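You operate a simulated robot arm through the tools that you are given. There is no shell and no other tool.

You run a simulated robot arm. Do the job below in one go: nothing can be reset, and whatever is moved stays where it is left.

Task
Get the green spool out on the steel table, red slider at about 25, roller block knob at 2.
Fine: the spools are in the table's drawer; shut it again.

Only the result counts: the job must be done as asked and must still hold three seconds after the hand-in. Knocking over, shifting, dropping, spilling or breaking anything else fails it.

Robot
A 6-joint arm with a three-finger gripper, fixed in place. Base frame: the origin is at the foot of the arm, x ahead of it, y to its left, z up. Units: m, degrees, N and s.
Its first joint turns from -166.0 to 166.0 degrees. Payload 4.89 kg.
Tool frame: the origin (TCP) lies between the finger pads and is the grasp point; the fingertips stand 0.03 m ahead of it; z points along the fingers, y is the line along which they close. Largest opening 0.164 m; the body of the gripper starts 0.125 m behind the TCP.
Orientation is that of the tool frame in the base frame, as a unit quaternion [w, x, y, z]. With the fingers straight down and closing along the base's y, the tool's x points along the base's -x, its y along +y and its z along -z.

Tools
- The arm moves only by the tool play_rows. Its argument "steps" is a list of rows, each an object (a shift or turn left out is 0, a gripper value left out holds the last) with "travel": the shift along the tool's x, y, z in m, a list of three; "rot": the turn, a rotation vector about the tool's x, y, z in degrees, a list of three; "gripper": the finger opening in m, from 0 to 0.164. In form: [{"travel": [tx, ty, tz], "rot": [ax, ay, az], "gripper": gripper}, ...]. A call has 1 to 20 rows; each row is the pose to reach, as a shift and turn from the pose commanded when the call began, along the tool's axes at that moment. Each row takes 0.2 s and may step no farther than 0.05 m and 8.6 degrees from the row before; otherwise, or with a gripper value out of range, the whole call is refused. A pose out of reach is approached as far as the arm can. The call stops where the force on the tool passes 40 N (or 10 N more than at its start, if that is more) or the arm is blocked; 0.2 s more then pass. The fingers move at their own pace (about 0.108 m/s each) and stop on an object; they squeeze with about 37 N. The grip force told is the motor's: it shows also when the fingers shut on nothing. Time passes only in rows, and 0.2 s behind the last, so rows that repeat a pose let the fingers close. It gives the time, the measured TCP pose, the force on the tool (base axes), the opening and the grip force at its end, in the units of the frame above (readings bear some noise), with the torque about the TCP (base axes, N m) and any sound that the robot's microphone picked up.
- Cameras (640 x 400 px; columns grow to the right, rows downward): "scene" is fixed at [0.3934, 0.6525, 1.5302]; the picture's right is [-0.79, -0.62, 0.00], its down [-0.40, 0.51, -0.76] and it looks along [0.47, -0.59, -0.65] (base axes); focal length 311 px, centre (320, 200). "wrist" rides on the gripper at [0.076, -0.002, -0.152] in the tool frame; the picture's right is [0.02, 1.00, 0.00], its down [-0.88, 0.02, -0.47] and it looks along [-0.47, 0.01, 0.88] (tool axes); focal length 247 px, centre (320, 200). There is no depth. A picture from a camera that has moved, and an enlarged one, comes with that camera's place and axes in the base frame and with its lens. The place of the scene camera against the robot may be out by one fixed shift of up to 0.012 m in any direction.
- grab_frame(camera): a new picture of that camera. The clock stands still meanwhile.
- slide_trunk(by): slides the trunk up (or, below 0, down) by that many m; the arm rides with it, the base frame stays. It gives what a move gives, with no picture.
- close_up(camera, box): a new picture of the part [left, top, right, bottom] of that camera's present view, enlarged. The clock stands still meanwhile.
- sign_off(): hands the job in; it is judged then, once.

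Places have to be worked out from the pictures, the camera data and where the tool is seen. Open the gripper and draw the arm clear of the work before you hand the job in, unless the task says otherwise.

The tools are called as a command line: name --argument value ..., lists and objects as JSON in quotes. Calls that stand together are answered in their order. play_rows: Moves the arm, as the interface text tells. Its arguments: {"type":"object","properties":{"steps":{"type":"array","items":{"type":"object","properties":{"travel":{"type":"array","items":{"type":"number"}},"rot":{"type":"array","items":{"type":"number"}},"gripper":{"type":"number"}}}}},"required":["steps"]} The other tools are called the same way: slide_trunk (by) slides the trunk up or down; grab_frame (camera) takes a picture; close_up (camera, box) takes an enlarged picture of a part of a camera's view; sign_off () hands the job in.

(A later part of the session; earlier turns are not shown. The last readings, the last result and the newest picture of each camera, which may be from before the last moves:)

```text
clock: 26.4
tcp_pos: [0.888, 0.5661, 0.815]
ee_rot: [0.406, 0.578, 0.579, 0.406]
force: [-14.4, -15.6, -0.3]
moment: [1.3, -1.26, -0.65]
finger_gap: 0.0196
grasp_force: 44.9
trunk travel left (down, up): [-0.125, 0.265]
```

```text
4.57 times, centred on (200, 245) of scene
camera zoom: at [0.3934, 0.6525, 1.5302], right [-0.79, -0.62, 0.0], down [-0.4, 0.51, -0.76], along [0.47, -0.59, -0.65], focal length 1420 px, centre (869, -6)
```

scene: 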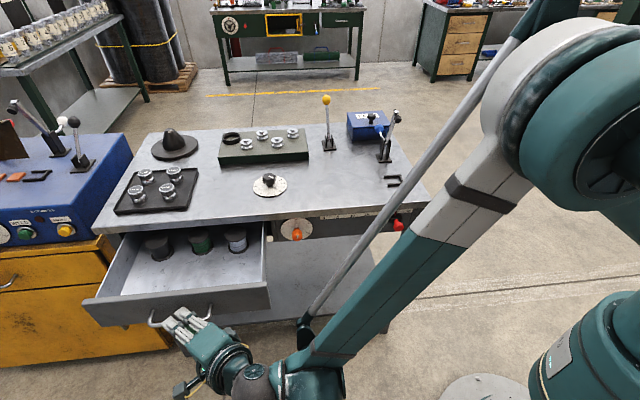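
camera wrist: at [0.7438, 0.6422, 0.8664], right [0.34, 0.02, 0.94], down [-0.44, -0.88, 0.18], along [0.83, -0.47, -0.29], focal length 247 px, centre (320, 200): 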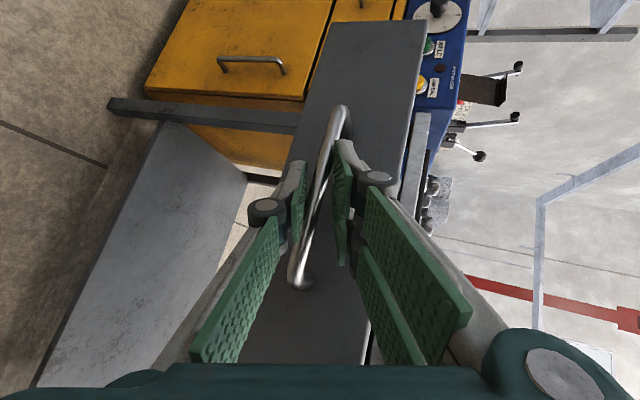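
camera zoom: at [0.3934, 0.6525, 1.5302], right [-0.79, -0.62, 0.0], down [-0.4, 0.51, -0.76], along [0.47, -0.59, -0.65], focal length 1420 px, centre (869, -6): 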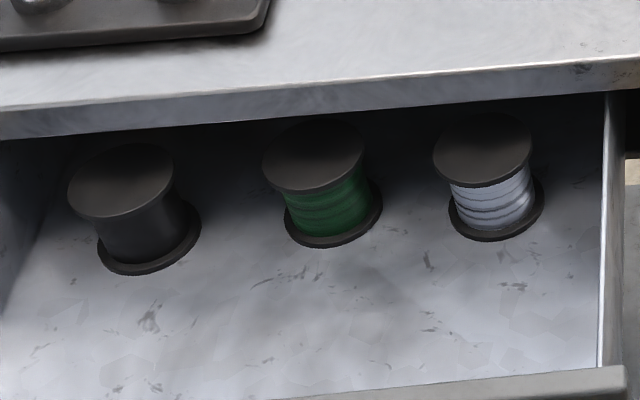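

The green spool is the middle one, near s 1.03 and still half under the table edge at d ≈ 0.50. I'll draw the drawer out about 0.09 m more so the spool comes clear.

play_rows --steps '[{"travel": [0.0025, -0.002, -0.006]}, {"travel": [0.0092, -0.0042, -0.0119]}, {"travel": [0.0162, -0.0067, -0.0186]}, {"travel": [0.0268, -0.0103, -0.0285]}, {"travel": [0.0375, -0.0139, -0.0385]}, {"travel": [0.0481, -0.0175, -0.0485]}, {"travel": [0.0587, -0.0212, -0.0585]}, {"travel": [0.0622, -0.0223, -0.0611]}, {"travel": [0.0622, -0.0223, -0.0611]}]'

grab_frame --camera "scene"

close_up --camera "scene" --box '[60, 205, 290, 365]'

```text
clock: 28.4
tcp_pos: [0.8229, 0.6269, 0.817]
ee_rot: [0.406, 0.579, 0.579, 0.406]
force: [-7.5, -5.0, 12.0]
moment: [1.09, -1.26, -0.46]
finger_gap: 0.0187
grasp_force: 44.8
trunk travel left (down, up): [-0.125, 0.265]
```

```text
taken
```

scene: 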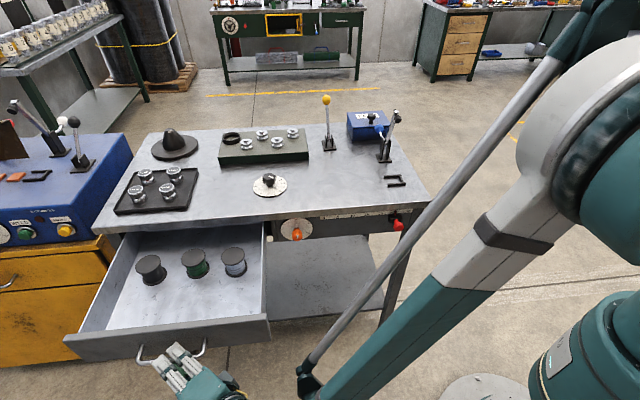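

```text
2.50 times, centred on (175, 285) of scene
camera zoom: at [0.3934, 0.6525, 1.5302], right [-0.79, -0.62, 0.0], down [-0.4, 0.51, -0.76], along [0.47, -0.59, -0.65], focal length 776 px, centre (682, -12)
```

zoom: 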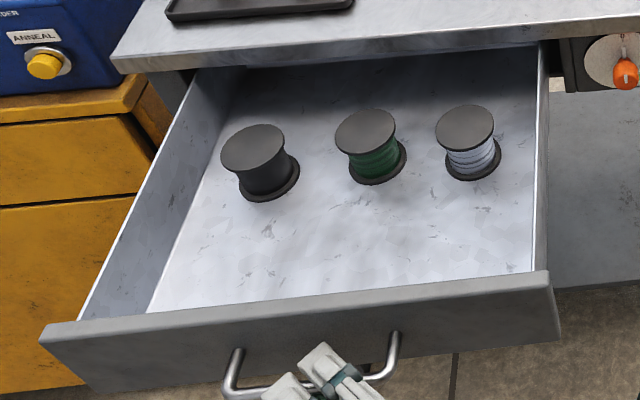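

The spools now stand clear of the table edge, with the green one near s 1.033, d 0.416 and its top at z ≈ 0.83. I'll pull 3 cm more for finger room, then open the gripper.

play_rows --steps '[{"travel": [0.0071, -0.0024, -0.0066]}, {"travel": [0.0141, -0.0048, -0.0133]}, {"travel": [0.0212, -0.0073, -0.0199]}, {"travel": [0.0212, -0.0073, -0.0199]}, {"travel": [0.0212, -0.0073, -0.0199], "gripper": 0.055}, {"travel": [0.0212, -0.0073, -0.0199], "gripper": 0.055}, {"travel": [0.0212, -0.0073, -0.0199], "gripper": 0.055}]'

grab_frame --camera "wrist"

grab_frame --camera "scene"

```text
clock: 29.3
tcp_pos: [0.8036, 0.6463, 0.8188]
ee_rot: [0.408, 0.578, 0.579, 0.406]
force: [-0.3, -9.0, 21.9]
moment: [-0.12, -0.6, -0.23]
finger_gap: 0.0122
grasp_force: 45.0
trunk travel left (down, up): [-0.125, 0.265]
stopped in row 4: the force on the tool passed its limit at 69 N (the readings are from after the stop); the commanded pose is now the measured one
```

```text
taken
camera wrist: at [0.6601, 0.7221, 0.8689], right [0.34, 0.02, 0.94], down [-0.44, -0.88, 0.18], along [0.83, -0.47, -0.29], focal length 247 px, centre (320, 200)
```

wrist: 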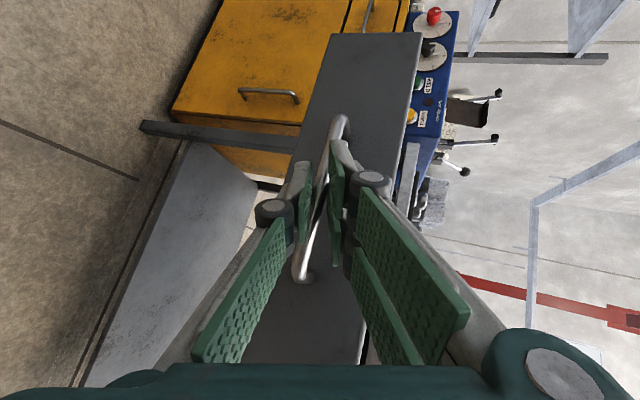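

```text
taken
```

scene: 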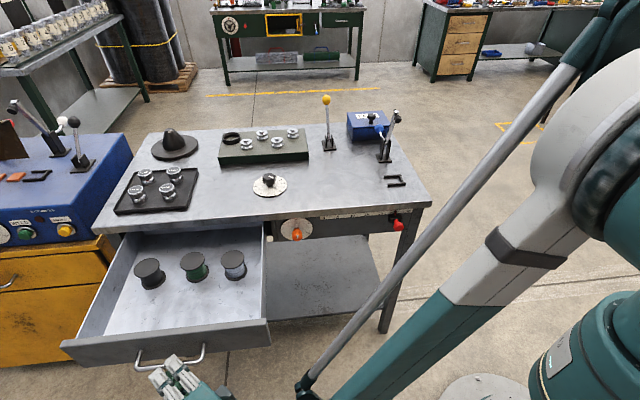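

The drawer has reached its stop at about 0.34 m and the fingers slipped a little toward the tips. I'll open the gripper and back straight off the handle.

play_rows --steps '[{"travel": [0, 0, 0], "gripper": 0.06}, {"travel": [0, 0, 0]}, {"travel": [0, 0, -0.01]}, {"travel": [0, 0, -0.04]}, {"travel": [0, 0, -0.08]}, {"travel": [0, 0, -0.12]}, {"travel": [0, 0, -0.15]}]'

grab_frame --camera "scene"

close_up --camera "scene" --box '[60, 205, 290, 365]'

```text
clock: 30.9
tcp_pos: [0.6657, 0.6464, 0.8666]
ee_rot: [0.407, 0.579, 0.578, 0.406]
force: [1.2, -0.5, -1.0]
moment: [0.01, -0.03, -0.01]
finger_gap: 0.06
grasp_force: 0.1
trunk travel left (down, up): [-0.125, 0.265]
```

```text
taken
```

scene: 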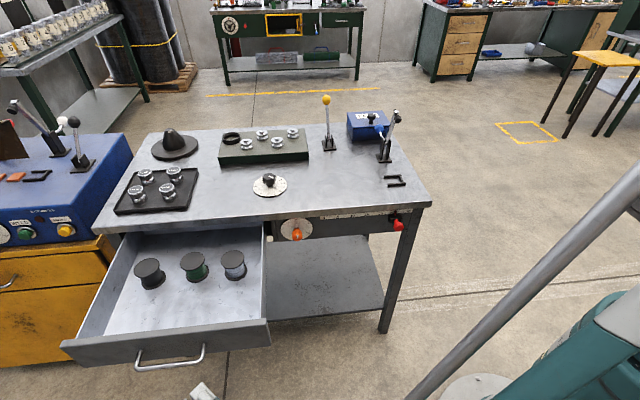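

```text
2.50 times, centred on (175, 285) of scene
camera zoom: at [0.3934, 0.6525, 1.5302], right [-0.79, -0.62, 0.0], down [-0.4, 0.51, -0.76], along [0.47, -0.59, -0.65], focal length 776 px, centre (682, -12)
```

zoom: 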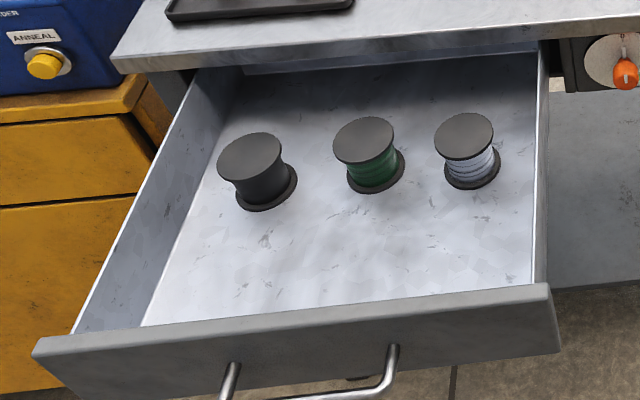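

The handle is free and the drawer rests at its stop; the green spool axis is near (1.016, 0.443), top z ≈ 0.828. I'll rise first, then turn the tool to lean 35° outward along the table with the fingers closing across it, and hover over the spool.

play_rows --steps '[{"travel": [0, 0.0418, -0.0152]}, {"travel": [0, 0.0836, -0.0304]}, {"travel": [0, 0.1254, -0.0456], "gripper": 0.1}, {"travel": [-0.0251, 0.1357, -0.0173], "rot": [5.08, 0.22, 5.66]}, {"travel": [-0.0503, 0.146, 0.011], "rot": [10.15, 0.45, 11.32]}, {"travel": [-0.0754, 0.1563, 0.0394], "rot": [15.23, 0.67, 16.98]}, {"travel": [-0.1006, 0.1666, 0.0677], "rot": [20.31, 0.9, 22.64]}, {"travel": [-0.1257, 0.1769, 0.096], "rot": [25.39, 1.12, 28.3]}, {"travel": [-0.1508, 0.1872, 0.1243], "rot": [30.46, 1.34, 33.95]}, {"travel": [-0.176, 0.1975, 0.1526], "rot": [35.54, 1.57, 39.61]}, {"travel": [-0.2011, 0.2078, 0.181], "rot": [40.62, 1.79, 45.27]}, {"travel": [-0.2263, 0.2181, 0.2093], "rot": [45.69, 2.02, 50.93]}, {"travel": [-0.2514, 0.2284, 0.2376], "rot": [50.77, 2.24, 56.59]}, {"travel": [-0.2514, 0.2284, 0.2376], "rot": [50.77, 2.24, 56.59]}]'

grab_frame --camera "wrist"

grab_frame --camera "scene"

```text
clock: 33.9
tcp_pos: [0.9653, 0.3968, 0.9987]
ee_rot: [-0.114, 0.881, 0.364, 0.279]
force: [1.0, -0.3, -0.5]
moment: [-0.01, -0.05, -0.05]
finger_gap: 0.0998
grasp_force: 0.0
trunk travel left (down, up): [-0.125, 0.265]
```

```text
taken
camera wrist: at [0.9464, 0.3804, 1.1688], right [0.72, -0.69, 0.01], down [-0.69, -0.72, -0.12], along [0.09, 0.07, -0.99], focal length 247 px, centre (320, 200)
```

wrist: 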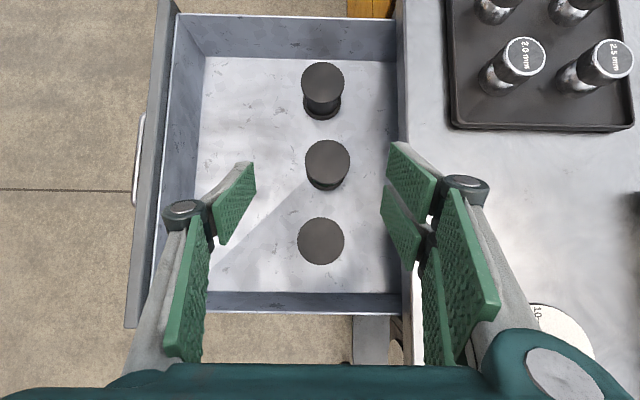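

```text
taken
```

scene: 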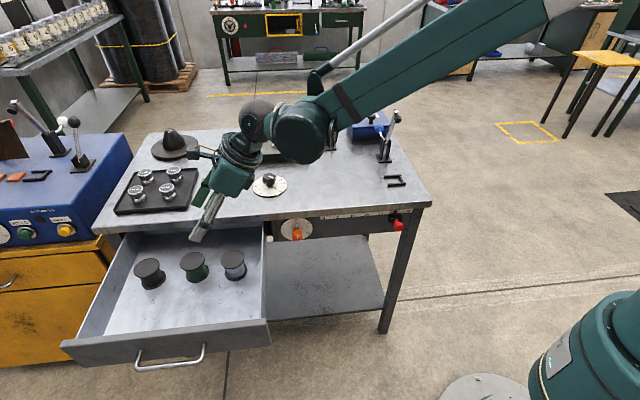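

The wrist camera now looks straight down into the drawer; the middle spool top is at about column 328, row 162. I'll zoom in to measure it precisely.

close_up --camera "wrist" --box '[260, 50, 420, 280]'

close_up --camera "scene" --box '[120, 170, 280, 300]'

```text
1.74 times, centred on (340, 165) of wrist
camera zoom: at [0.9464, 0.3804, 1.1688], right [0.72, -0.69, 0.01], down [-0.69, -0.72, -0.12], along [0.09, 0.07, -0.99], focal length 430 px, centre (285, 261)
```

zoom: 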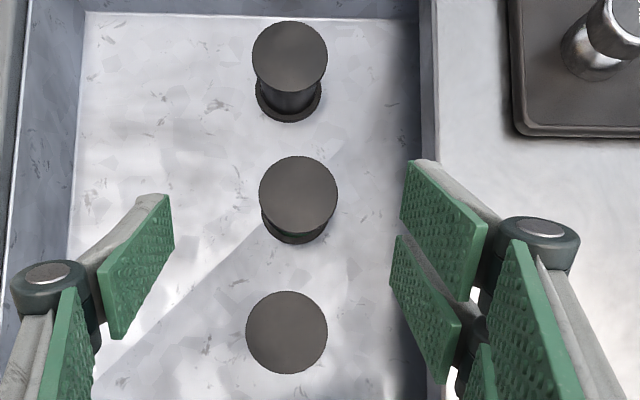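

```text
3.08 times, centred on (200, 235) of scene
camera zoom: at [0.3934, 0.6525, 1.5302], right [-0.79, -0.62, 0.0], down [-0.4, 0.51, -0.76], along [0.47, -0.59, -0.65], focal length 956 px, centre (689, 92)
```

zoom: 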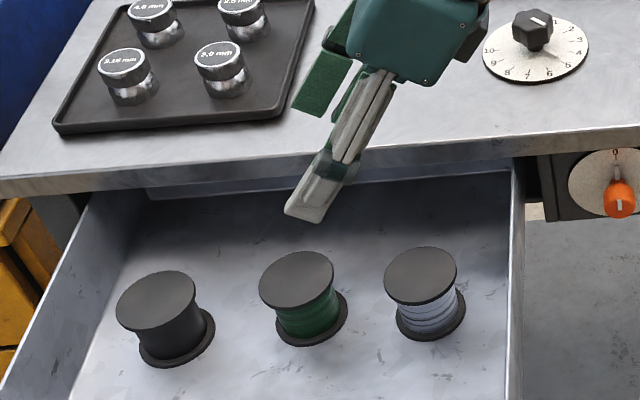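

I now place the green spool's axis at about s 1.034, d 0.414, top z ≈ 0.82. I'll come down to about 8 cm short of the grasp along the finger line, opening 0.085, and look again.

play_rows --steps '[{"travel": [-0.0148, 0.0115, 0.03], "gripper": 0.085}, {"travel": [-0.0295, 0.0115, 0.065]}, {"travel": [-0.0443, 0.0115, 0.09]}, {"travel": [-0.0443, 0.0115, 0.1069]}, {"travel": [-0.0443, 0.0115, 0.1069]}]'

grab_frame --camera "wrist"

close_up --camera "scene" --box '[120, 170, 280, 300]'

```text
clock: 35.1
tcp_pos: [0.9928, 0.4079, 0.8896]
ee_rot: [-0.112, 0.881, 0.365, 0.279]
force: [0.3, 0.1, -0.4]
moment: [0.04, 0.01, -0.01]
finger_gap: 0.0848
grasp_force: 0.0
trunk travel left (down, up): [-0.125, 0.265]
```

```text
taken
camera wrist: at [0.9743, 0.3911, 1.0592], right [0.72, -0.69, 0.02], down [-0.69, -0.72, -0.12], along [0.09, 0.07, -0.99], focal length 247 px, centre (320, 200)
```

wrist: 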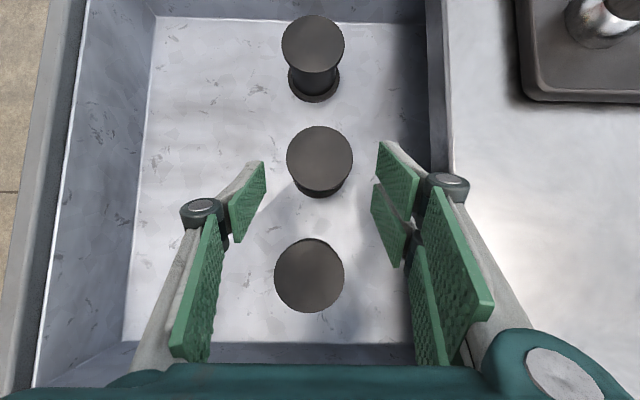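

```text
3.08 times, centred on (200, 235) of scene
camera zoom: at [0.3934, 0.6525, 1.5302], right [-0.79, -0.62, 0.0], down [-0.4, 0.51, -0.76], along [0.47, -0.59, -0.65], focal length 956 px, centre (689, 92)
```

zoom: 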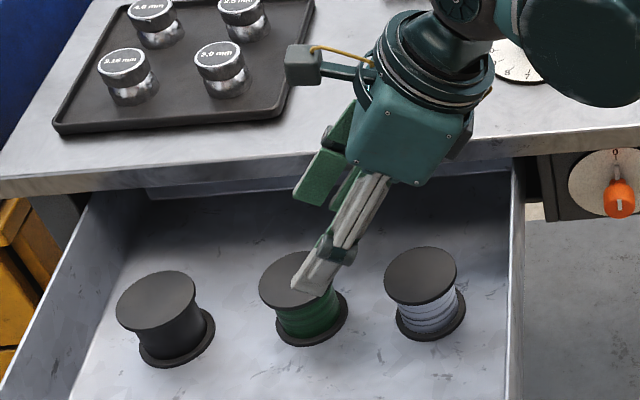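

The spool is now centred between the fingers (column 320), with its flange about 64 mm wide. I'll go straight down the finger line by 77 mm.

play_rows --steps '[{"travel": [0, 0, 0.02]}, {"travel": [0, 0, 0.04]}, {"travel": [0, 0, 0.06]}, {"travel": [0, 0, 0.077]}, {"travel": [0, 0, 0.077]}]'

grab_frame --camera "wrist"

close_up --camera "scene" --box '[120, 170, 280, 300]'

```text
clock: 36.3
tcp_pos: [1.0231, 0.4359, 0.8257]
ee_rot: [-0.113, 0.881, 0.366, 0.278]
force: [-0.5, 0.1, -0.4]
moment: [0.0, 0.0, -0.01]
finger_gap: 0.0848
grasp_force: 0.0
trunk travel left (down, up): [-0.125, 0.265]
```

```text
taken
camera wrist: at [1.0028, 0.4191, 0.9951], right [0.72, -0.69, 0.02], down [-0.69, -0.72, -0.12], along [0.09, 0.07, -0.99], focal length 247 px, centre (320, 200)
```

wrist: 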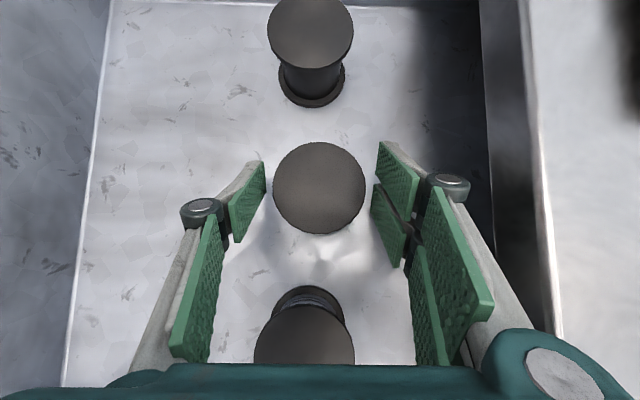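

```text
3.08 times, centred on (200, 235) of scene
camera zoom: at [0.3934, 0.6525, 1.5302], right [-0.79, -0.62, 0.0], down [-0.4, 0.51, -0.76], along [0.47, -0.59, -0.65], focal length 956 px, centre (689, 92)
```

zoom: 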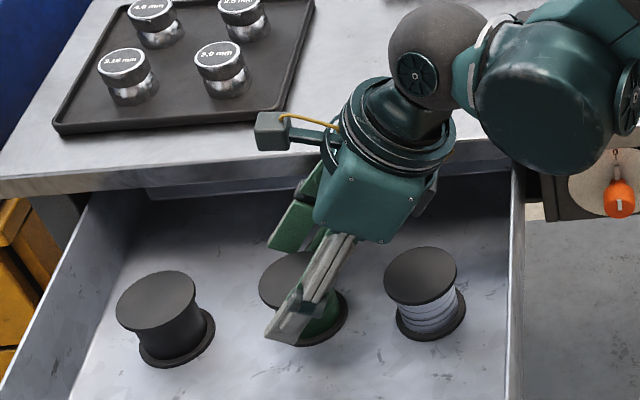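

The spool flange sits centred at the TCP (319,188) at the same depth. I'll close the gripper on it.

play_rows --steps '[{"travel": [0, 0, 0], "gripper": 0.05}, {"travel": [0, 0, 0]}, {"travel": [0, 0, 0]}]'

grab_frame --camera "wrist"

close_up --camera "scene" --box '[120, 170, 280, 300]'

```text
clock: 37.1
tcp_pos: [1.0216, 0.435, 0.8267]
ee_rot: [-0.114, 0.881, 0.366, 0.278]
force: [1.1, 1.4, 1.3]
moment: [-0.02, -0.16, 0.05]
finger_gap: 0.0638
grasp_force: 37.5
trunk travel left (down, up): [-0.125, 0.265]
```

```text
taken
camera wrist: at [1.0028, 0.4191, 0.9953], right [0.72, -0.69, 0.02], down [-0.69, -0.72, -0.12], along [0.09, 0.07, -0.99], focal length 247 px, centre (320, 200)
```

wrist: 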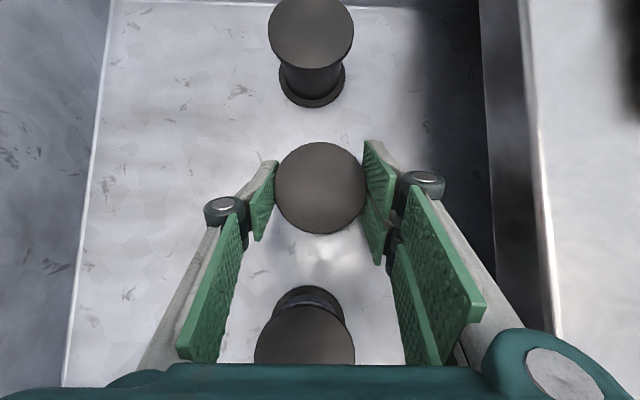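

```text
3.08 times, centred on (200, 235) of scene
camera zoom: at [0.3934, 0.6525, 1.5302], right [-0.79, -0.62, 0.0], down [-0.4, 0.51, -0.76], along [0.47, -0.59, -0.65], focal length 956 px, centre (689, 92)
```

zoom: 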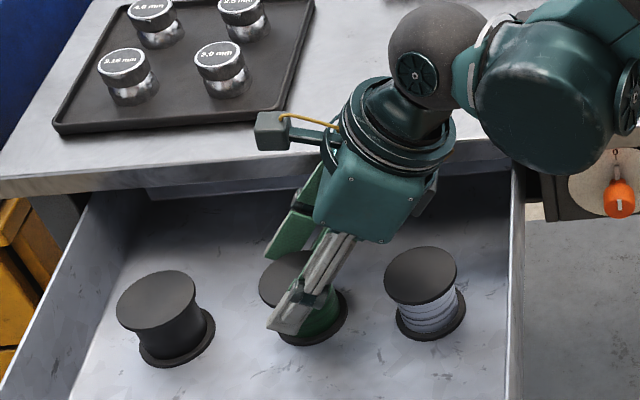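

The grip holds at 63.8 mm, which matches the flange. I'll lift straight up slowly and check that the spool comes along.

play_rows --steps '[{"travel": [0.0057, 0, -0.0082]}, {"travel": [0.0172, 0, -0.0246]}, {"travel": [0.0287, 0, -0.041]}, {"travel": [0.043, 0, -0.0614]}, {"travel": [0.0574, 0, -0.0819]}, {"travel": [0.0574, 0, -0.0819]}]'

grab_frame --camera "wrist"

close_up --camera "scene" --box '[120, 150, 280, 300]'

```text
clock: 38.5
tcp_pos: [1.0215, 0.4384, 0.9247]
ee_rot: [-0.113, 0.881, 0.365, 0.278]
force: [-0.4, -0.5, -4.1]
moment: [-0.01, 0.03, -0.05]
finger_gap: 0.0633
grasp_force: 36.7
trunk travel left (down, up): [-0.125, 0.265]
```

```text
taken
camera wrist: at [1.0026, 0.4217, 1.0942], right [0.72, -0.69, 0.02], down [-0.69, -0.72, -0.12], along [0.09, 0.07, -0.99], focal length 247 px, centre (320, 200)
```

wrist: 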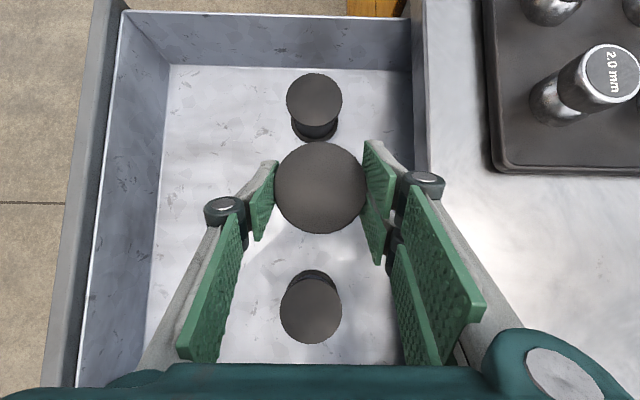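

```text
2.67 times, centred on (200, 225) of scene
camera zoom: at [0.3934, 0.6525, 1.5302], right [-0.79, -0.62, 0.0], down [-0.4, 0.51, -0.76], along [0.47, -0.59, -0.65], focal length 828 px, centre (640, 133)
```

zoom: 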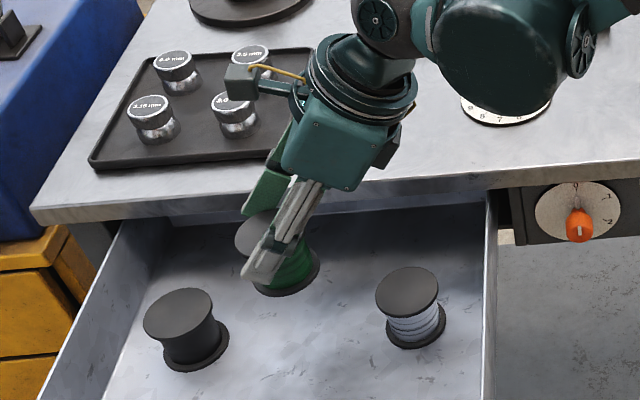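

The spool lifts cleanly and hangs upright. I'll raise it to z 1.05 and carry it over the open part of the table top (s 0.58, d 0.60), well clear of the dial, bracket and lever.

play_rows --steps '[{"travel": [0.0179, 0, -0.0256]}, {"travel": [0.0359, 0, -0.0512]}, {"travel": [0.0538, 0, -0.0768]}, {"travel": [0.0717, 0, -0.1024]}, {"travel": [0.0549, 0.0085, -0.1142]}, {"travel": [0.0212, 0.0256, -0.1378]}, {"travel": [-0.0125, 0.0427, -0.1614]}, {"travel": [-0.0462, 0.0597, -0.185]}, {"travel": [-0.0799, 0.0768, -0.2086]}, {"travel": [-0.1136, 0.0938, -0.2322]}, {"travel": [-0.1473, 0.1109, -0.2558]}, {"travel": [-0.181, 0.128, -0.2794]}, {"travel": [-0.2147, 0.145, -0.303]}, {"travel": [-0.2484, 0.1621, -0.3266]}, {"travel": [-0.2821, 0.1791, -0.3502]}, {"travel": [-0.299, 0.1877, -0.362]}, {"travel": [-0.299, 0.1877, -0.362]}]'

grab_frame --camera "wrist"

grab_frame --camera "scene"

```text
clock: 42.1
tcp_pos: [0.8331, -0.0173, 1.0507]
ee_rot: [-0.113, 0.881, 0.366, 0.278]
force: [-0.4, -0.2, -4.7]
moment: [-0.01, 0.01, 0.02]
finger_gap: 0.0635
grasp_force: 37.4
trunk travel left (down, up): [-0.125, 0.265]
```

```text
taken
camera wrist: at [0.8138, -0.0343, 1.2197], right [0.72, -0.69, 0.02], down [-0.69, -0.72, -0.12], along [0.09, 0.07, -0.99], focal length 247 px, centre (320, 200)
```

wrist: 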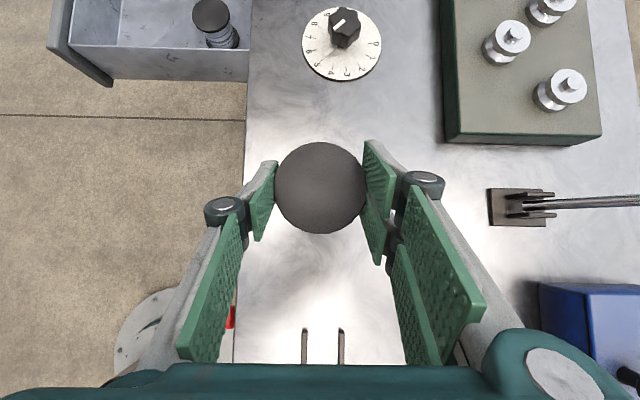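

```text
taken
```

scene: 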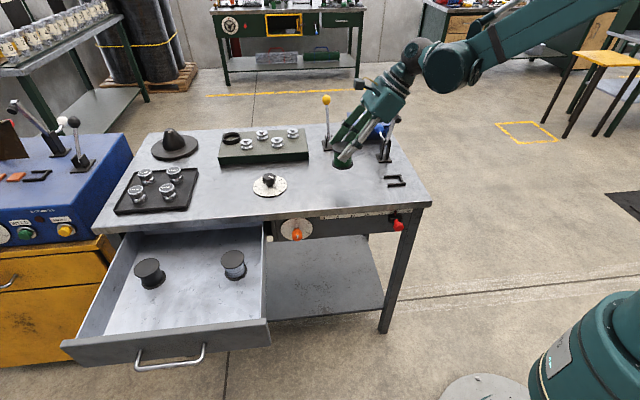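

The spot below is bare table. I'll lower the first 8 cm.

play_rows --steps '[{"travel": [-0.0115, 0, 0.0164]}, {"travel": [-0.0229, 0, 0.0328]}, {"travel": [-0.0344, 0, 0.0491]}, {"travel": [-0.0459, 0, 0.0655]}, {"travel": [-0.0459, 0, 0.0655]}]'

close_up --camera "scene" --box '[280, 90, 440, 220]'

```text
clock: 43.3
tcp_pos: [0.835, -0.016, 0.9717]
ee_rot: [-0.113, 0.881, 0.366, 0.279]
force: [-0.3, -0.2, -4.5]
moment: [0.03, 0.05, 0.02]
finger_gap: 0.0634
grasp_force: 36.7
trunk travel left (down, up): [-0.125, 0.265]
```

```text
3.08 times, centred on (360, 155) of scene
camera zoom: at [0.3934, 0.6525, 1.5302], right [-0.79, -0.62, 0.0], down [-0.4, 0.51, -0.76], along [0.47, -0.59, -0.65], focal length 956 px, centre (197, 338)
```

zoom: 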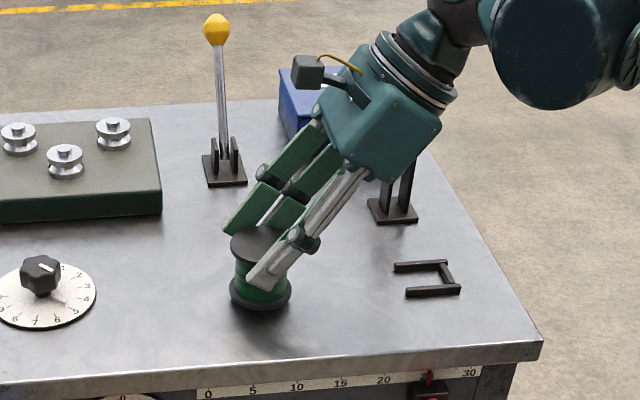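

The spool hangs just above the table. I'll lower in small steps and watch for the vertical force to change at contact.

play_rows --steps '[{"travel": [-0.0023, 0, 0.0033]}, {"travel": [-0.0046, 0, 0.0066]}, {"travel": [-0.0046, 0, 0.0066]}]'

play_rows --steps '[{"travel": [-0.0017, 0, 0.0025]}, {"travel": [-0.0034, 0, 0.0049]}, {"travel": [-0.0034, 0, 0.0049]}]'

```text
clock: 44.1
tcp_pos: [0.8349, -0.0158, 0.9638]
ee_rot: [-0.113, 0.881, 0.365, 0.278]
force: [-0.1, 0.4, -4.9]
moment: [-0.04, -0.02, -0.02]
finger_gap: 0.0634
grasp_force: 36.9
trunk travel left (down, up): [-0.125, 0.265]
```

```text
clock: 44.9
tcp_pos: [0.8347, -0.0165, 0.958]
ee_rot: [-0.114, 0.88, 0.366, 0.279]
force: [6.2, 3.2, 33.6]
moment: [0.08, -0.43, 0.07]
finger_gap: 0.0636
grasp_force: 36.5
trunk travel left (down, up): [-0.125, 0.265]
```

Contact came at TCP z ≈ 0.959, with 33 N pressing down. I'll ease up about 1.5 mm before releasing.

play_rows --steps '[{"travel": [0.0009, 0, -0.0012]}, {"travel": [0.0009, 0, -0.0012]}]'

close_up --camera "scene" --box '[280, 110, 400, 210]'

```text
clock: 45.5
tcp_pos: [0.8341, -0.017, 0.9593]
ee_rot: [-0.113, 0.881, 0.366, 0.279]
force: [4.7, -2.2, 11.5]
moment: [0.15, -0.6, -0.15]
finger_gap: 0.0633
grasp_force: 36.6
trunk travel left (down, up): [-0.125, 0.265]
```

```text
4.00 times, centred on (340, 160) of scene
camera zoom: at [0.3934, 0.6525, 1.5302], right [-0.79, -0.62, 0.0], down [-0.4, 0.51, -0.76], along [0.47, -0.59, -0.65], focal length 1242 px, centre (240, 360)
```

zoom: 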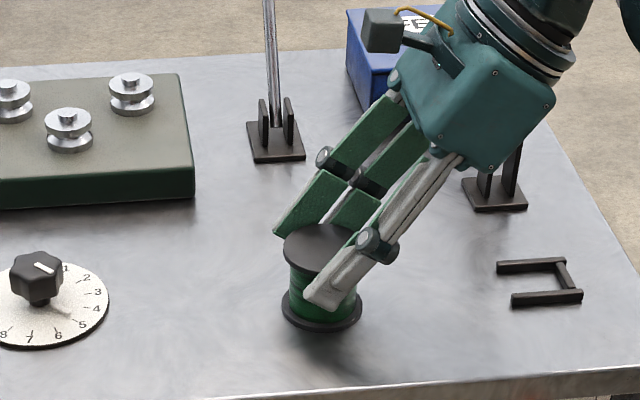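

The spool stands upright on the table. I'll open the fingers in place.

play_rows --steps '[{"travel": [0.0006, 0, -0.0008], "gripper": 0.075}, {"travel": [0.0006, 0, -0.0008], "gripper": 0.09}, {"travel": [0.0006, 0, -0.0008], "gripper": 0.09}]'

grab_frame --camera "wrist"

close_up --camera "scene" --box '[280, 110, 400, 210]'

```text
clock: 46.3
tcp_pos: [0.8329, -0.0158, 0.9606]
ee_rot: [-0.113, 0.881, 0.366, 0.279]
force: [1.1, 0.4, 0.1]
moment: [-0.02, 0.01, -0.01]
finger_gap: 0.09
grasp_force: 0.1
trunk travel left (down, up): [-0.125, 0.265]
```

```text
taken
camera wrist: at [0.815, -0.0321, 1.1297], right [0.72, -0.69, 0.02], down [-0.69, -0.72, -0.12], along [0.09, 0.07, -0.99], focal length 247 px, centre (320, 200)
```

wrist: 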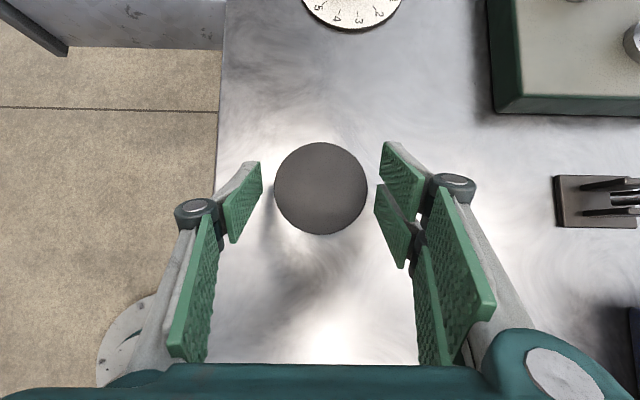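

```text
4.00 times, centred on (340, 160) of scene
camera zoom: at [0.3934, 0.6525, 1.5302], right [-0.79, -0.62, 0.0], down [-0.4, 0.51, -0.76], along [0.47, -0.59, -0.65], focal length 1242 px, centre (240, 360)
```

zoom: 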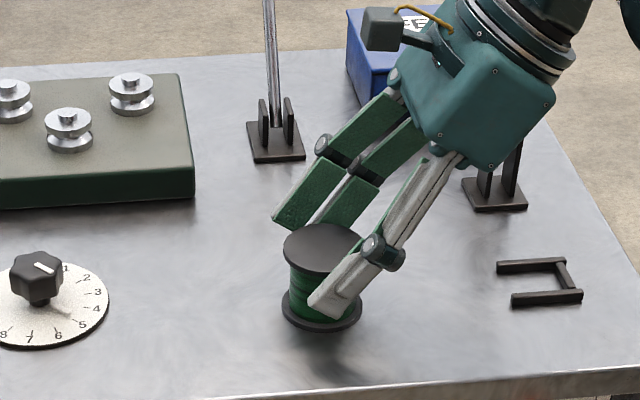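

The spool is released and standing. I'll lift straight up, which keeps the hand away from the forward-leaning black lever knob nearby.

play_rows --steps '[{"travel": [0.0115, 0, -0.0164]}, {"travel": [0.0287, 0, -0.041]}, {"travel": [0.0516, 0, -0.0737]}, {"travel": [0.0746, 0, -0.1065]}, {"travel": [0.0975, 0, -0.1393]}, {"travel": [0.1147, 0, -0.1638]}, {"travel": [0.1147, 0, -0.1638]}]'

grab_frame --camera "wrist"

grab_frame --camera "scene"

```text
clock: 47.9
tcp_pos: [0.8348, -0.0148, 1.1577]
ee_rot: [-0.114, 0.881, 0.366, 0.279]
force: [-0.6, -0.2, 0.2]
moment: [-0.01, 0.0, -0.05]
finger_gap: 0.09
grasp_force: 0.2
trunk travel left (down, up): [-0.125, 0.265]
```

```text
taken
camera wrist: at [0.8156, -0.0307, 1.3262], right [0.72, -0.69, 0.02], down [-0.69, -0.72, -0.12], along [0.09, 0.07, -0.99], focal length 247 px, centre (320, 200)
```

wrist: 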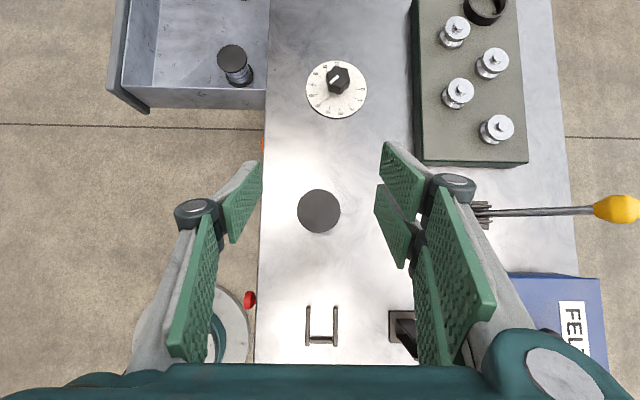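

```text
taken
```

scene: 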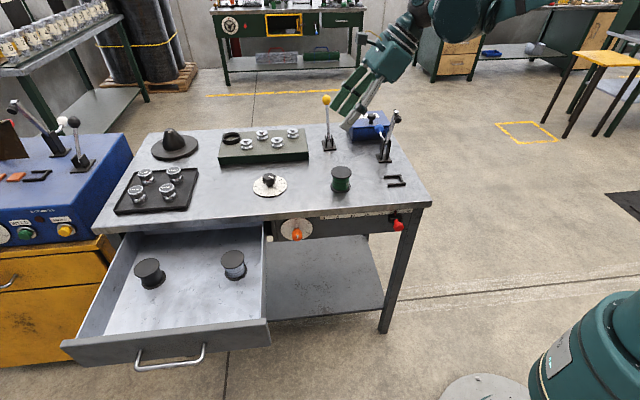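

The green spool stands on the table and the hand is clear. Next I'll swing back in front of the drawer handle, turning the tool to the handle-gripping orientation at a safe height.

play_rows --steps '[{"travel": [0.013, -0.0392, 0.0219], "rot": [-3.38, -0.15, -3.77]}, {"travel": [0.0259, -0.0783, 0.0437], "rot": [-6.77, -0.3, -7.55]}, {"travel": [0.0389, -0.1175, 0.0656], "rot": [-10.15, -0.45, -11.32]}, {"travel": [0.0518, -0.1567, 0.0874], "rot": [-13.54, -0.6, -15.09]}, {"travel": [0.0648, -0.1959, 0.1093], "rot": [-16.92, -0.75, -18.86]}, {"travel": [0.0777, -0.235, 0.1311], "rot": [-20.31, -0.9, -22.64]}, {"travel": [0.0907, -0.2742, 0.153], "rot": [-23.69, -1.05, -26.41]}, {"travel": [0.1036, -0.3134, 0.1748], "rot": [-27.08, -1.19, -30.18]}, {"travel": [0.1166, -0.3526, 0.1967], "rot": [-30.46, -1.34, -33.95]}, {"travel": [0.1295, -0.3917, 0.2185], "rot": [-33.85, -1.49, -37.73]}, {"travel": [0.1425, -0.4309, 0.2404], "rot": [-37.23, -1.64, -41.5]}, {"travel": [0.1554, -0.4701, 0.2622], "rot": [-40.62, -1.79, -45.27]}, {"travel": [0.1684, -0.5093, 0.2841], "rot": [-44.0, -1.94, -49.04]}, {"travel": [0.1813, -0.5484, 0.3059], "rot": [-47.39, -2.09, -52.82]}, {"travel": [0.1943, -0.5876, 0.3278], "rot": [-50.77, -2.24, -56.59], "gripper": 0.06}, {"travel": [0.1943, -0.5876, 0.3278], "rot": [-50.77, -2.24, -56.59]}]'

grab_frame --camera "wrist"

grab_frame --camera "scene"

```text
clock: 51.3
tcp_pos: [0.6622, 0.6422, 0.9997]
ee_rot: [0.407, 0.578, 0.579, 0.406]
force: [0.9, -0.4, -0.6]
moment: [0.02, 0.01, 0.05]
finger_gap: 0.06
grasp_force: 0.0
trunk travel left (down, up): [-0.125, 0.265]
```

```text
taken
camera wrist: at [0.5183, 0.7181, 1.0498], right [0.34, 0.02, 0.94], down [-0.44, -0.88, 0.18], along [0.83, -0.47, -0.29], focal length 247 px, centre (320, 200)
```

wrist: 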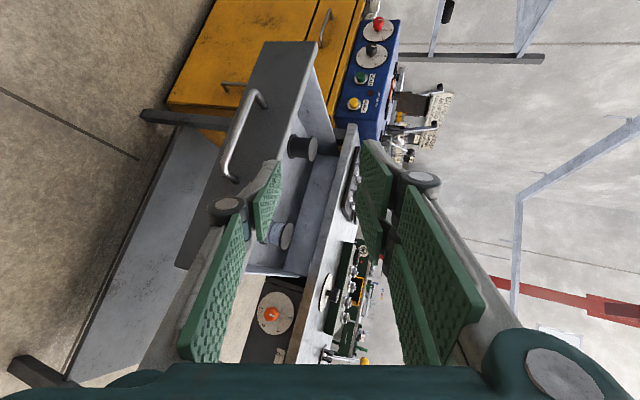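

```text
taken
```

scene: 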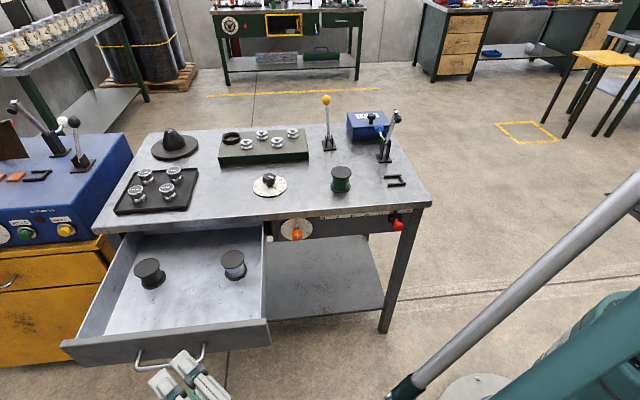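

The handle is in view ahead and below. I'll descend to handle height, still about 0.14 m short of it.

play_rows --steps '[{"travel": [0, -0.0313, 0.0114]}, {"travel": [0, -0.0625, 0.0228]}, {"travel": [0, -0.0938, 0.0341]}, {"travel": [0, -0.125, 0.0455]}, {"travel": [0, -0.125, 0.0455]}]'

grab_frame --camera "wrist"

close_up --camera "wrist" --box '[240, 60, 400, 220]'

```text
clock: 52.5
tcp_pos: [0.6625, 0.6452, 0.8656]
ee_rot: [0.407, 0.578, 0.578, 0.407]
force: [0.2, -1.1, 0.8]
moment: [0.01, 0.04, 0.04]
finger_gap: 0.0597
grasp_force: 0.0
trunk travel left (down, up): [-0.125, 0.265]
```

```text
taken
camera wrist: at [0.5183, 0.7211, 0.9157], right [0.34, 0.02, 0.94], down [-0.44, -0.88, 0.18], along [0.83, -0.47, -0.29], focal length 247 px, centre (320, 200)
```

wrist: 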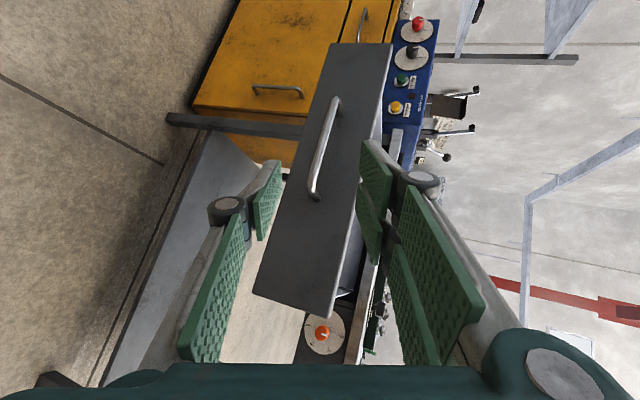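

```text
2.50 times, centred on (320, 140) of wrist
camera zoom: at [0.5183, 0.7211, 0.9157], right [0.34, 0.02, 0.94], down [-0.44, -0.88, 0.18], along [0.83, -0.47, -0.29], focal length 617 px, centre (320, 350)
```

zoom: 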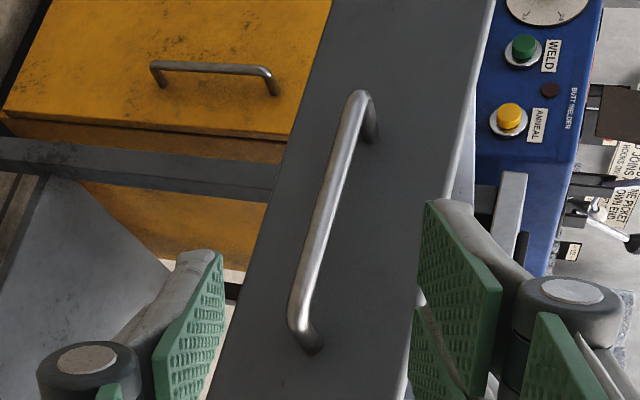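

The bar is now at d ≈ 0.133, z ≈ 0.815. I'll advance around it at its middle.

play_rows --steps '[{"travel": [-0.003, 0.003, 0.035]}, {"travel": [-0.0067, 0.0066, 0.075]}, {"travel": [-0.0067, 0.0066, 0.115]}, {"travel": [-0.0067, 0.0066, 0.145]}, {"travel": [-0.0067, 0.0066, 0.1633]}, {"travel": [-0.0067, 0.0066, 0.1633]}]'

grab_frame --camera "wrist"

```text
clock: 53.9
tcp_pos: [0.8238, 0.6394, 0.819]
ee_rot: [0.407, 0.578, 0.578, 0.407]
force: [-0.6, 0.0, -0.7]
moment: [-0.03, -0.01, -0.02]
finger_gap: 0.06
grasp_force: 0.0
trunk travel left (down, up): [-0.125, 0.265]
```

```text
taken
camera wrist: at [0.6792, 0.7161, 0.8695], right [0.34, 0.02, 0.94], down [-0.44, -0.88, 0.18], along [0.83, -0.47, -0.29], focal length 247 px, centre (320, 200)
```

wrist: 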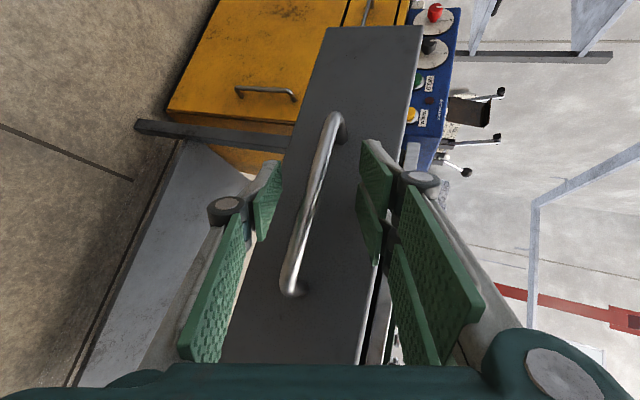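

The bar sits about 4 mm below the finger centre. I'll correct that and close on it.

play_rows --steps '[{"travel": [0, -0.004, 0.001]}, {"travel": [0, -0.004, 0.001], "gripper": 0.0}, {"travel": [0, -0.004, 0.001]}, {"travel": [0, -0.004, 0.001]}, {"travel": [0, -0.004, 0.001]}]'

```text
clock: 55.1
tcp_pos: [0.823, 0.6404, 0.8159]
ee_rot: [0.407, 0.578, 0.579, 0.405]
force: [4.0, 3.2, 0.3]
moment: [1.25, -1.28, -0.59]
finger_gap: 0.0196
grasp_force: 45.3
trunk travel left (down, up): [-0.125, 0.265]
```

The grip is firm with little side load. I'll push the drawer in gently, first 0.16 m.

play_rows --steps '[{"travel": [-0.0042, 0.0015, 0.004]}, {"travel": [-0.0113, 0.0039, 0.0106]}, {"travel": [-0.0219, 0.0075, 0.0206]}, {"travel": [-0.0325, 0.0111, 0.0306]}, {"travel": [-0.0431, 0.0147, 0.0405]}, {"travel": [-0.0537, 0.0184, 0.0505]}, {"travel": [-0.0643, 0.022, 0.0605]}, {"travel": [-0.0749, 0.0256, 0.0705]}, {"travel": [-0.0856, 0.0293, 0.0804]}, {"travel": [-0.0962, 0.0329, 0.0904]}, {"travel": [-0.1068, 0.0365, 0.1004]}, {"travel": [-0.1131, 0.0387, 0.1064]}, {"travel": [-0.1131, 0.0387, 0.1064]}]'

grab_frame --camera "scene"

```text
clock: 57.2
tcp_pos: [0.9108, 0.5491, 0.816]
ee_rot: [0.407, 0.577, 0.579, 0.407]
force: [-2.1, -1.0, 19.6]
moment: [1.01, -1.3, -1.68]
finger_gap: 0.0188
grasp_force: 45.1
trunk travel left (down, up): [-0.125, 0.265]
stopped in row 10: the force on the tool passed its limit at 43 N (the readings are from after the stop); the commanded pose is now the measured one
```

```text
taken
```

scene: 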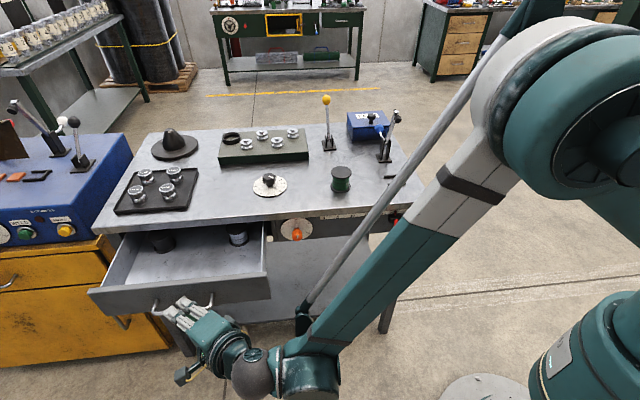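

The push stopped midway on accumulated strain (19 N upward), with nothing visibly blocking. I'll relieve it by raising 1.5 mm and continue more slowly.

play_rows --steps '[{"travel": [0, 0.0014, -0.0005]}, {"travel": [-0.0035, 0.0026, 0.0028]}, {"travel": [-0.0085, 0.0043, 0.0075]}, {"travel": [-0.0141, 0.0062, 0.0128]}, {"travel": [-0.0212, 0.0087, 0.0194]}, {"travel": [-0.0283, 0.0111, 0.0261]}, {"travel": [-0.0354, 0.0135, 0.0327]}, {"travel": [-0.0424, 0.0159, 0.0394]}, {"travel": [-0.0495, 0.0183, 0.046]}, {"travel": [-0.0566, 0.0207, 0.0527]}, {"travel": [-0.0637, 0.0232, 0.0593]}, {"travel": [-0.0707, 0.0256, 0.066]}, {"travel": [-0.0707, 0.0256, 0.066]}]'

```text
clock: 60.0
tcp_pos: [0.983, 0.4786, 0.8162]
ee_rot: [0.408, 0.577, 0.579, 0.405]
force: [-16.4, -14.9, -16.7]
moment: [1.07, -0.79, -0.71]
finger_gap: 0.019
grasp_force: 44.9
trunk travel left (down, up): [-0.125, 0.265]
```

The drawer has about 0.11 m left to go. I'll trim the side load a little and push on.

play_rows --steps '[{"travel": [-0.0011, -0.0012, -0.0007]}, {"travel": [-0.0046, 0, 0.0026]}, {"travel": [-0.0096, 0.0017, 0.0073]}, {"travel": [-0.0152, 0.0036, 0.0126]}, {"travel": [-0.0223, 0.006, 0.0192]}, {"travel": [-0.0294, 0.0084, 0.0259]}, {"travel": [-0.0365, 0.0109, 0.0325]}, {"travel": [-0.0435, 0.0133, 0.0392]}, {"travel": [-0.0506, 0.0157, 0.0458]}, {"travel": [-0.0577, 0.0181, 0.0525]}, {"travel": [-0.0648, 0.0205, 0.0591]}, {"travel": [-0.0704, 0.0225, 0.0644]}, {"travel": [-0.0747, 0.0239, 0.0684]}, {"travel": [-0.0775, 0.0249, 0.0711]}, {"travel": [-0.0803, 0.0259, 0.0737]}, {"travel": [-0.0824, 0.0266, 0.0757]}, {"travel": [-0.0845, 0.0273, 0.0777]}]'

grab_frame --camera "scene"

grab_frame --camera "wrist"

```text
clock: 63.4
tcp_pos: [1.0584, 0.4012, 0.8162]
ee_rot: [0.407, 0.576, 0.58, 0.407]
force: [-13.0, 4.1, 6.6]
moment: [1.17, -1.18, -0.07]
finger_gap: 0.0186
grasp_force: 45.1
trunk travel left (down, up): [-0.125, 0.265]
stopped in row 16: the force on the tool passed its limit at 47 N (the readings are from after the stop); the commanded pose is now the measured one
```

```text
taken
```

scene: 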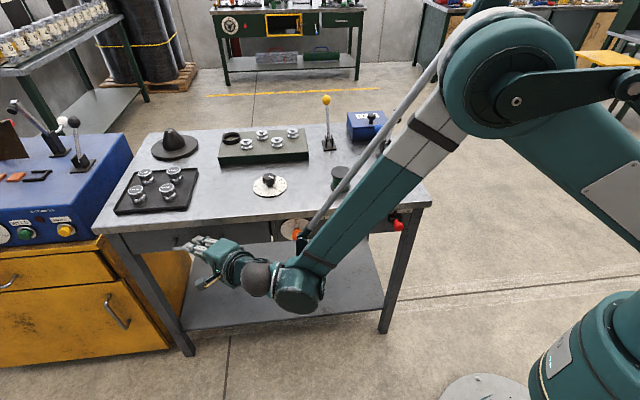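

```text
taken
camera wrist: at [0.9142, 0.4758, 0.8664], right [0.34, 0.02, 0.94], down [-0.43, -0.88, 0.18], along [0.84, -0.47, -0.29], focal length 247 px, centre (320, 200)
```

wrist: 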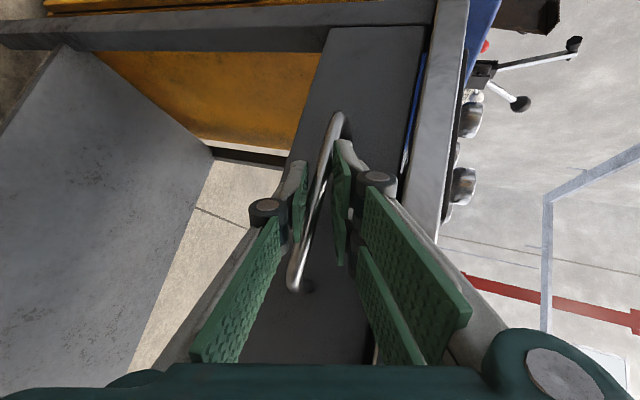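

The push stopped at 47 N with the TCP at d ≈ 0.465, so the drawer is shut or within a few millimetres. I'll press a little further to check.

play_rows --steps '[{"travel": [-0.0014, 0.0005, 0.0013]}, {"travel": [-0.0028, 0.001, 0.0027]}, {"travel": [-0.0042, 0.0015, 0.004]}, {"travel": [-0.0057, 0.0019, 0.0053]}]'

close_up --camera "wrist" --box '[260, 0, 480, 160]'

close_up --camera "scene" --box '[100, 200, 320, 300]'

```text
clock: 63.9
tcp_pos: [1.0578, 0.4013, 0.8168]
ee_rot: [0.405, 0.576, 0.581, 0.408]
force: [-12.3, 1.1, 8.0]
moment: [1.15, -1.2, -0.22]
finger_gap: 0.0185
grasp_force: 45.5
trunk travel left (down, up): [-0.125, 0.265]
stopped in row 2: the force on the tool passed its limit at 45 N (the readings are from after the stop); the commanded pose is now the measured one
```

```text
2.50 times, centred on (370, 80) of wrist
camera zoom: at [0.9141, 0.4756, 0.8666], right [0.34, 0.02, 0.94], down [-0.43, -0.88, 0.18], along [0.84, -0.47, -0.29], focal length 617 px, centre (195, 500)
```

zoom: 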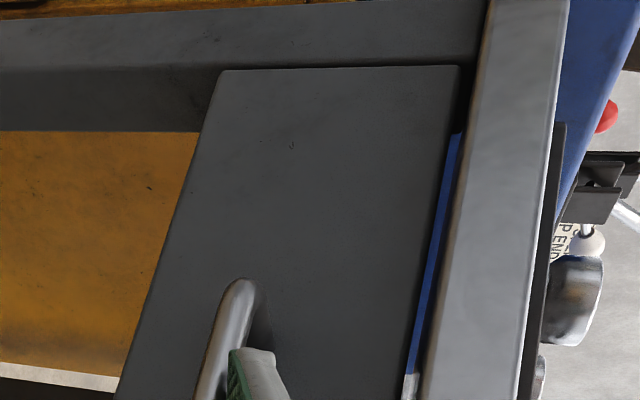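

```text
2.91 times, centred on (210, 250) of scene
camera zoom: at [0.3934, 0.6525, 1.5302], right [-0.79, -0.62, 0.0], down [-0.4, 0.51, -0.76], along [0.47, -0.59, -0.65], focal length 904 px, centre (640, 54)
```

zoom: 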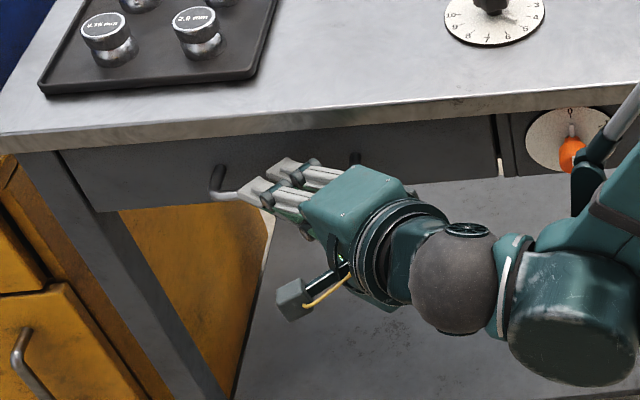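

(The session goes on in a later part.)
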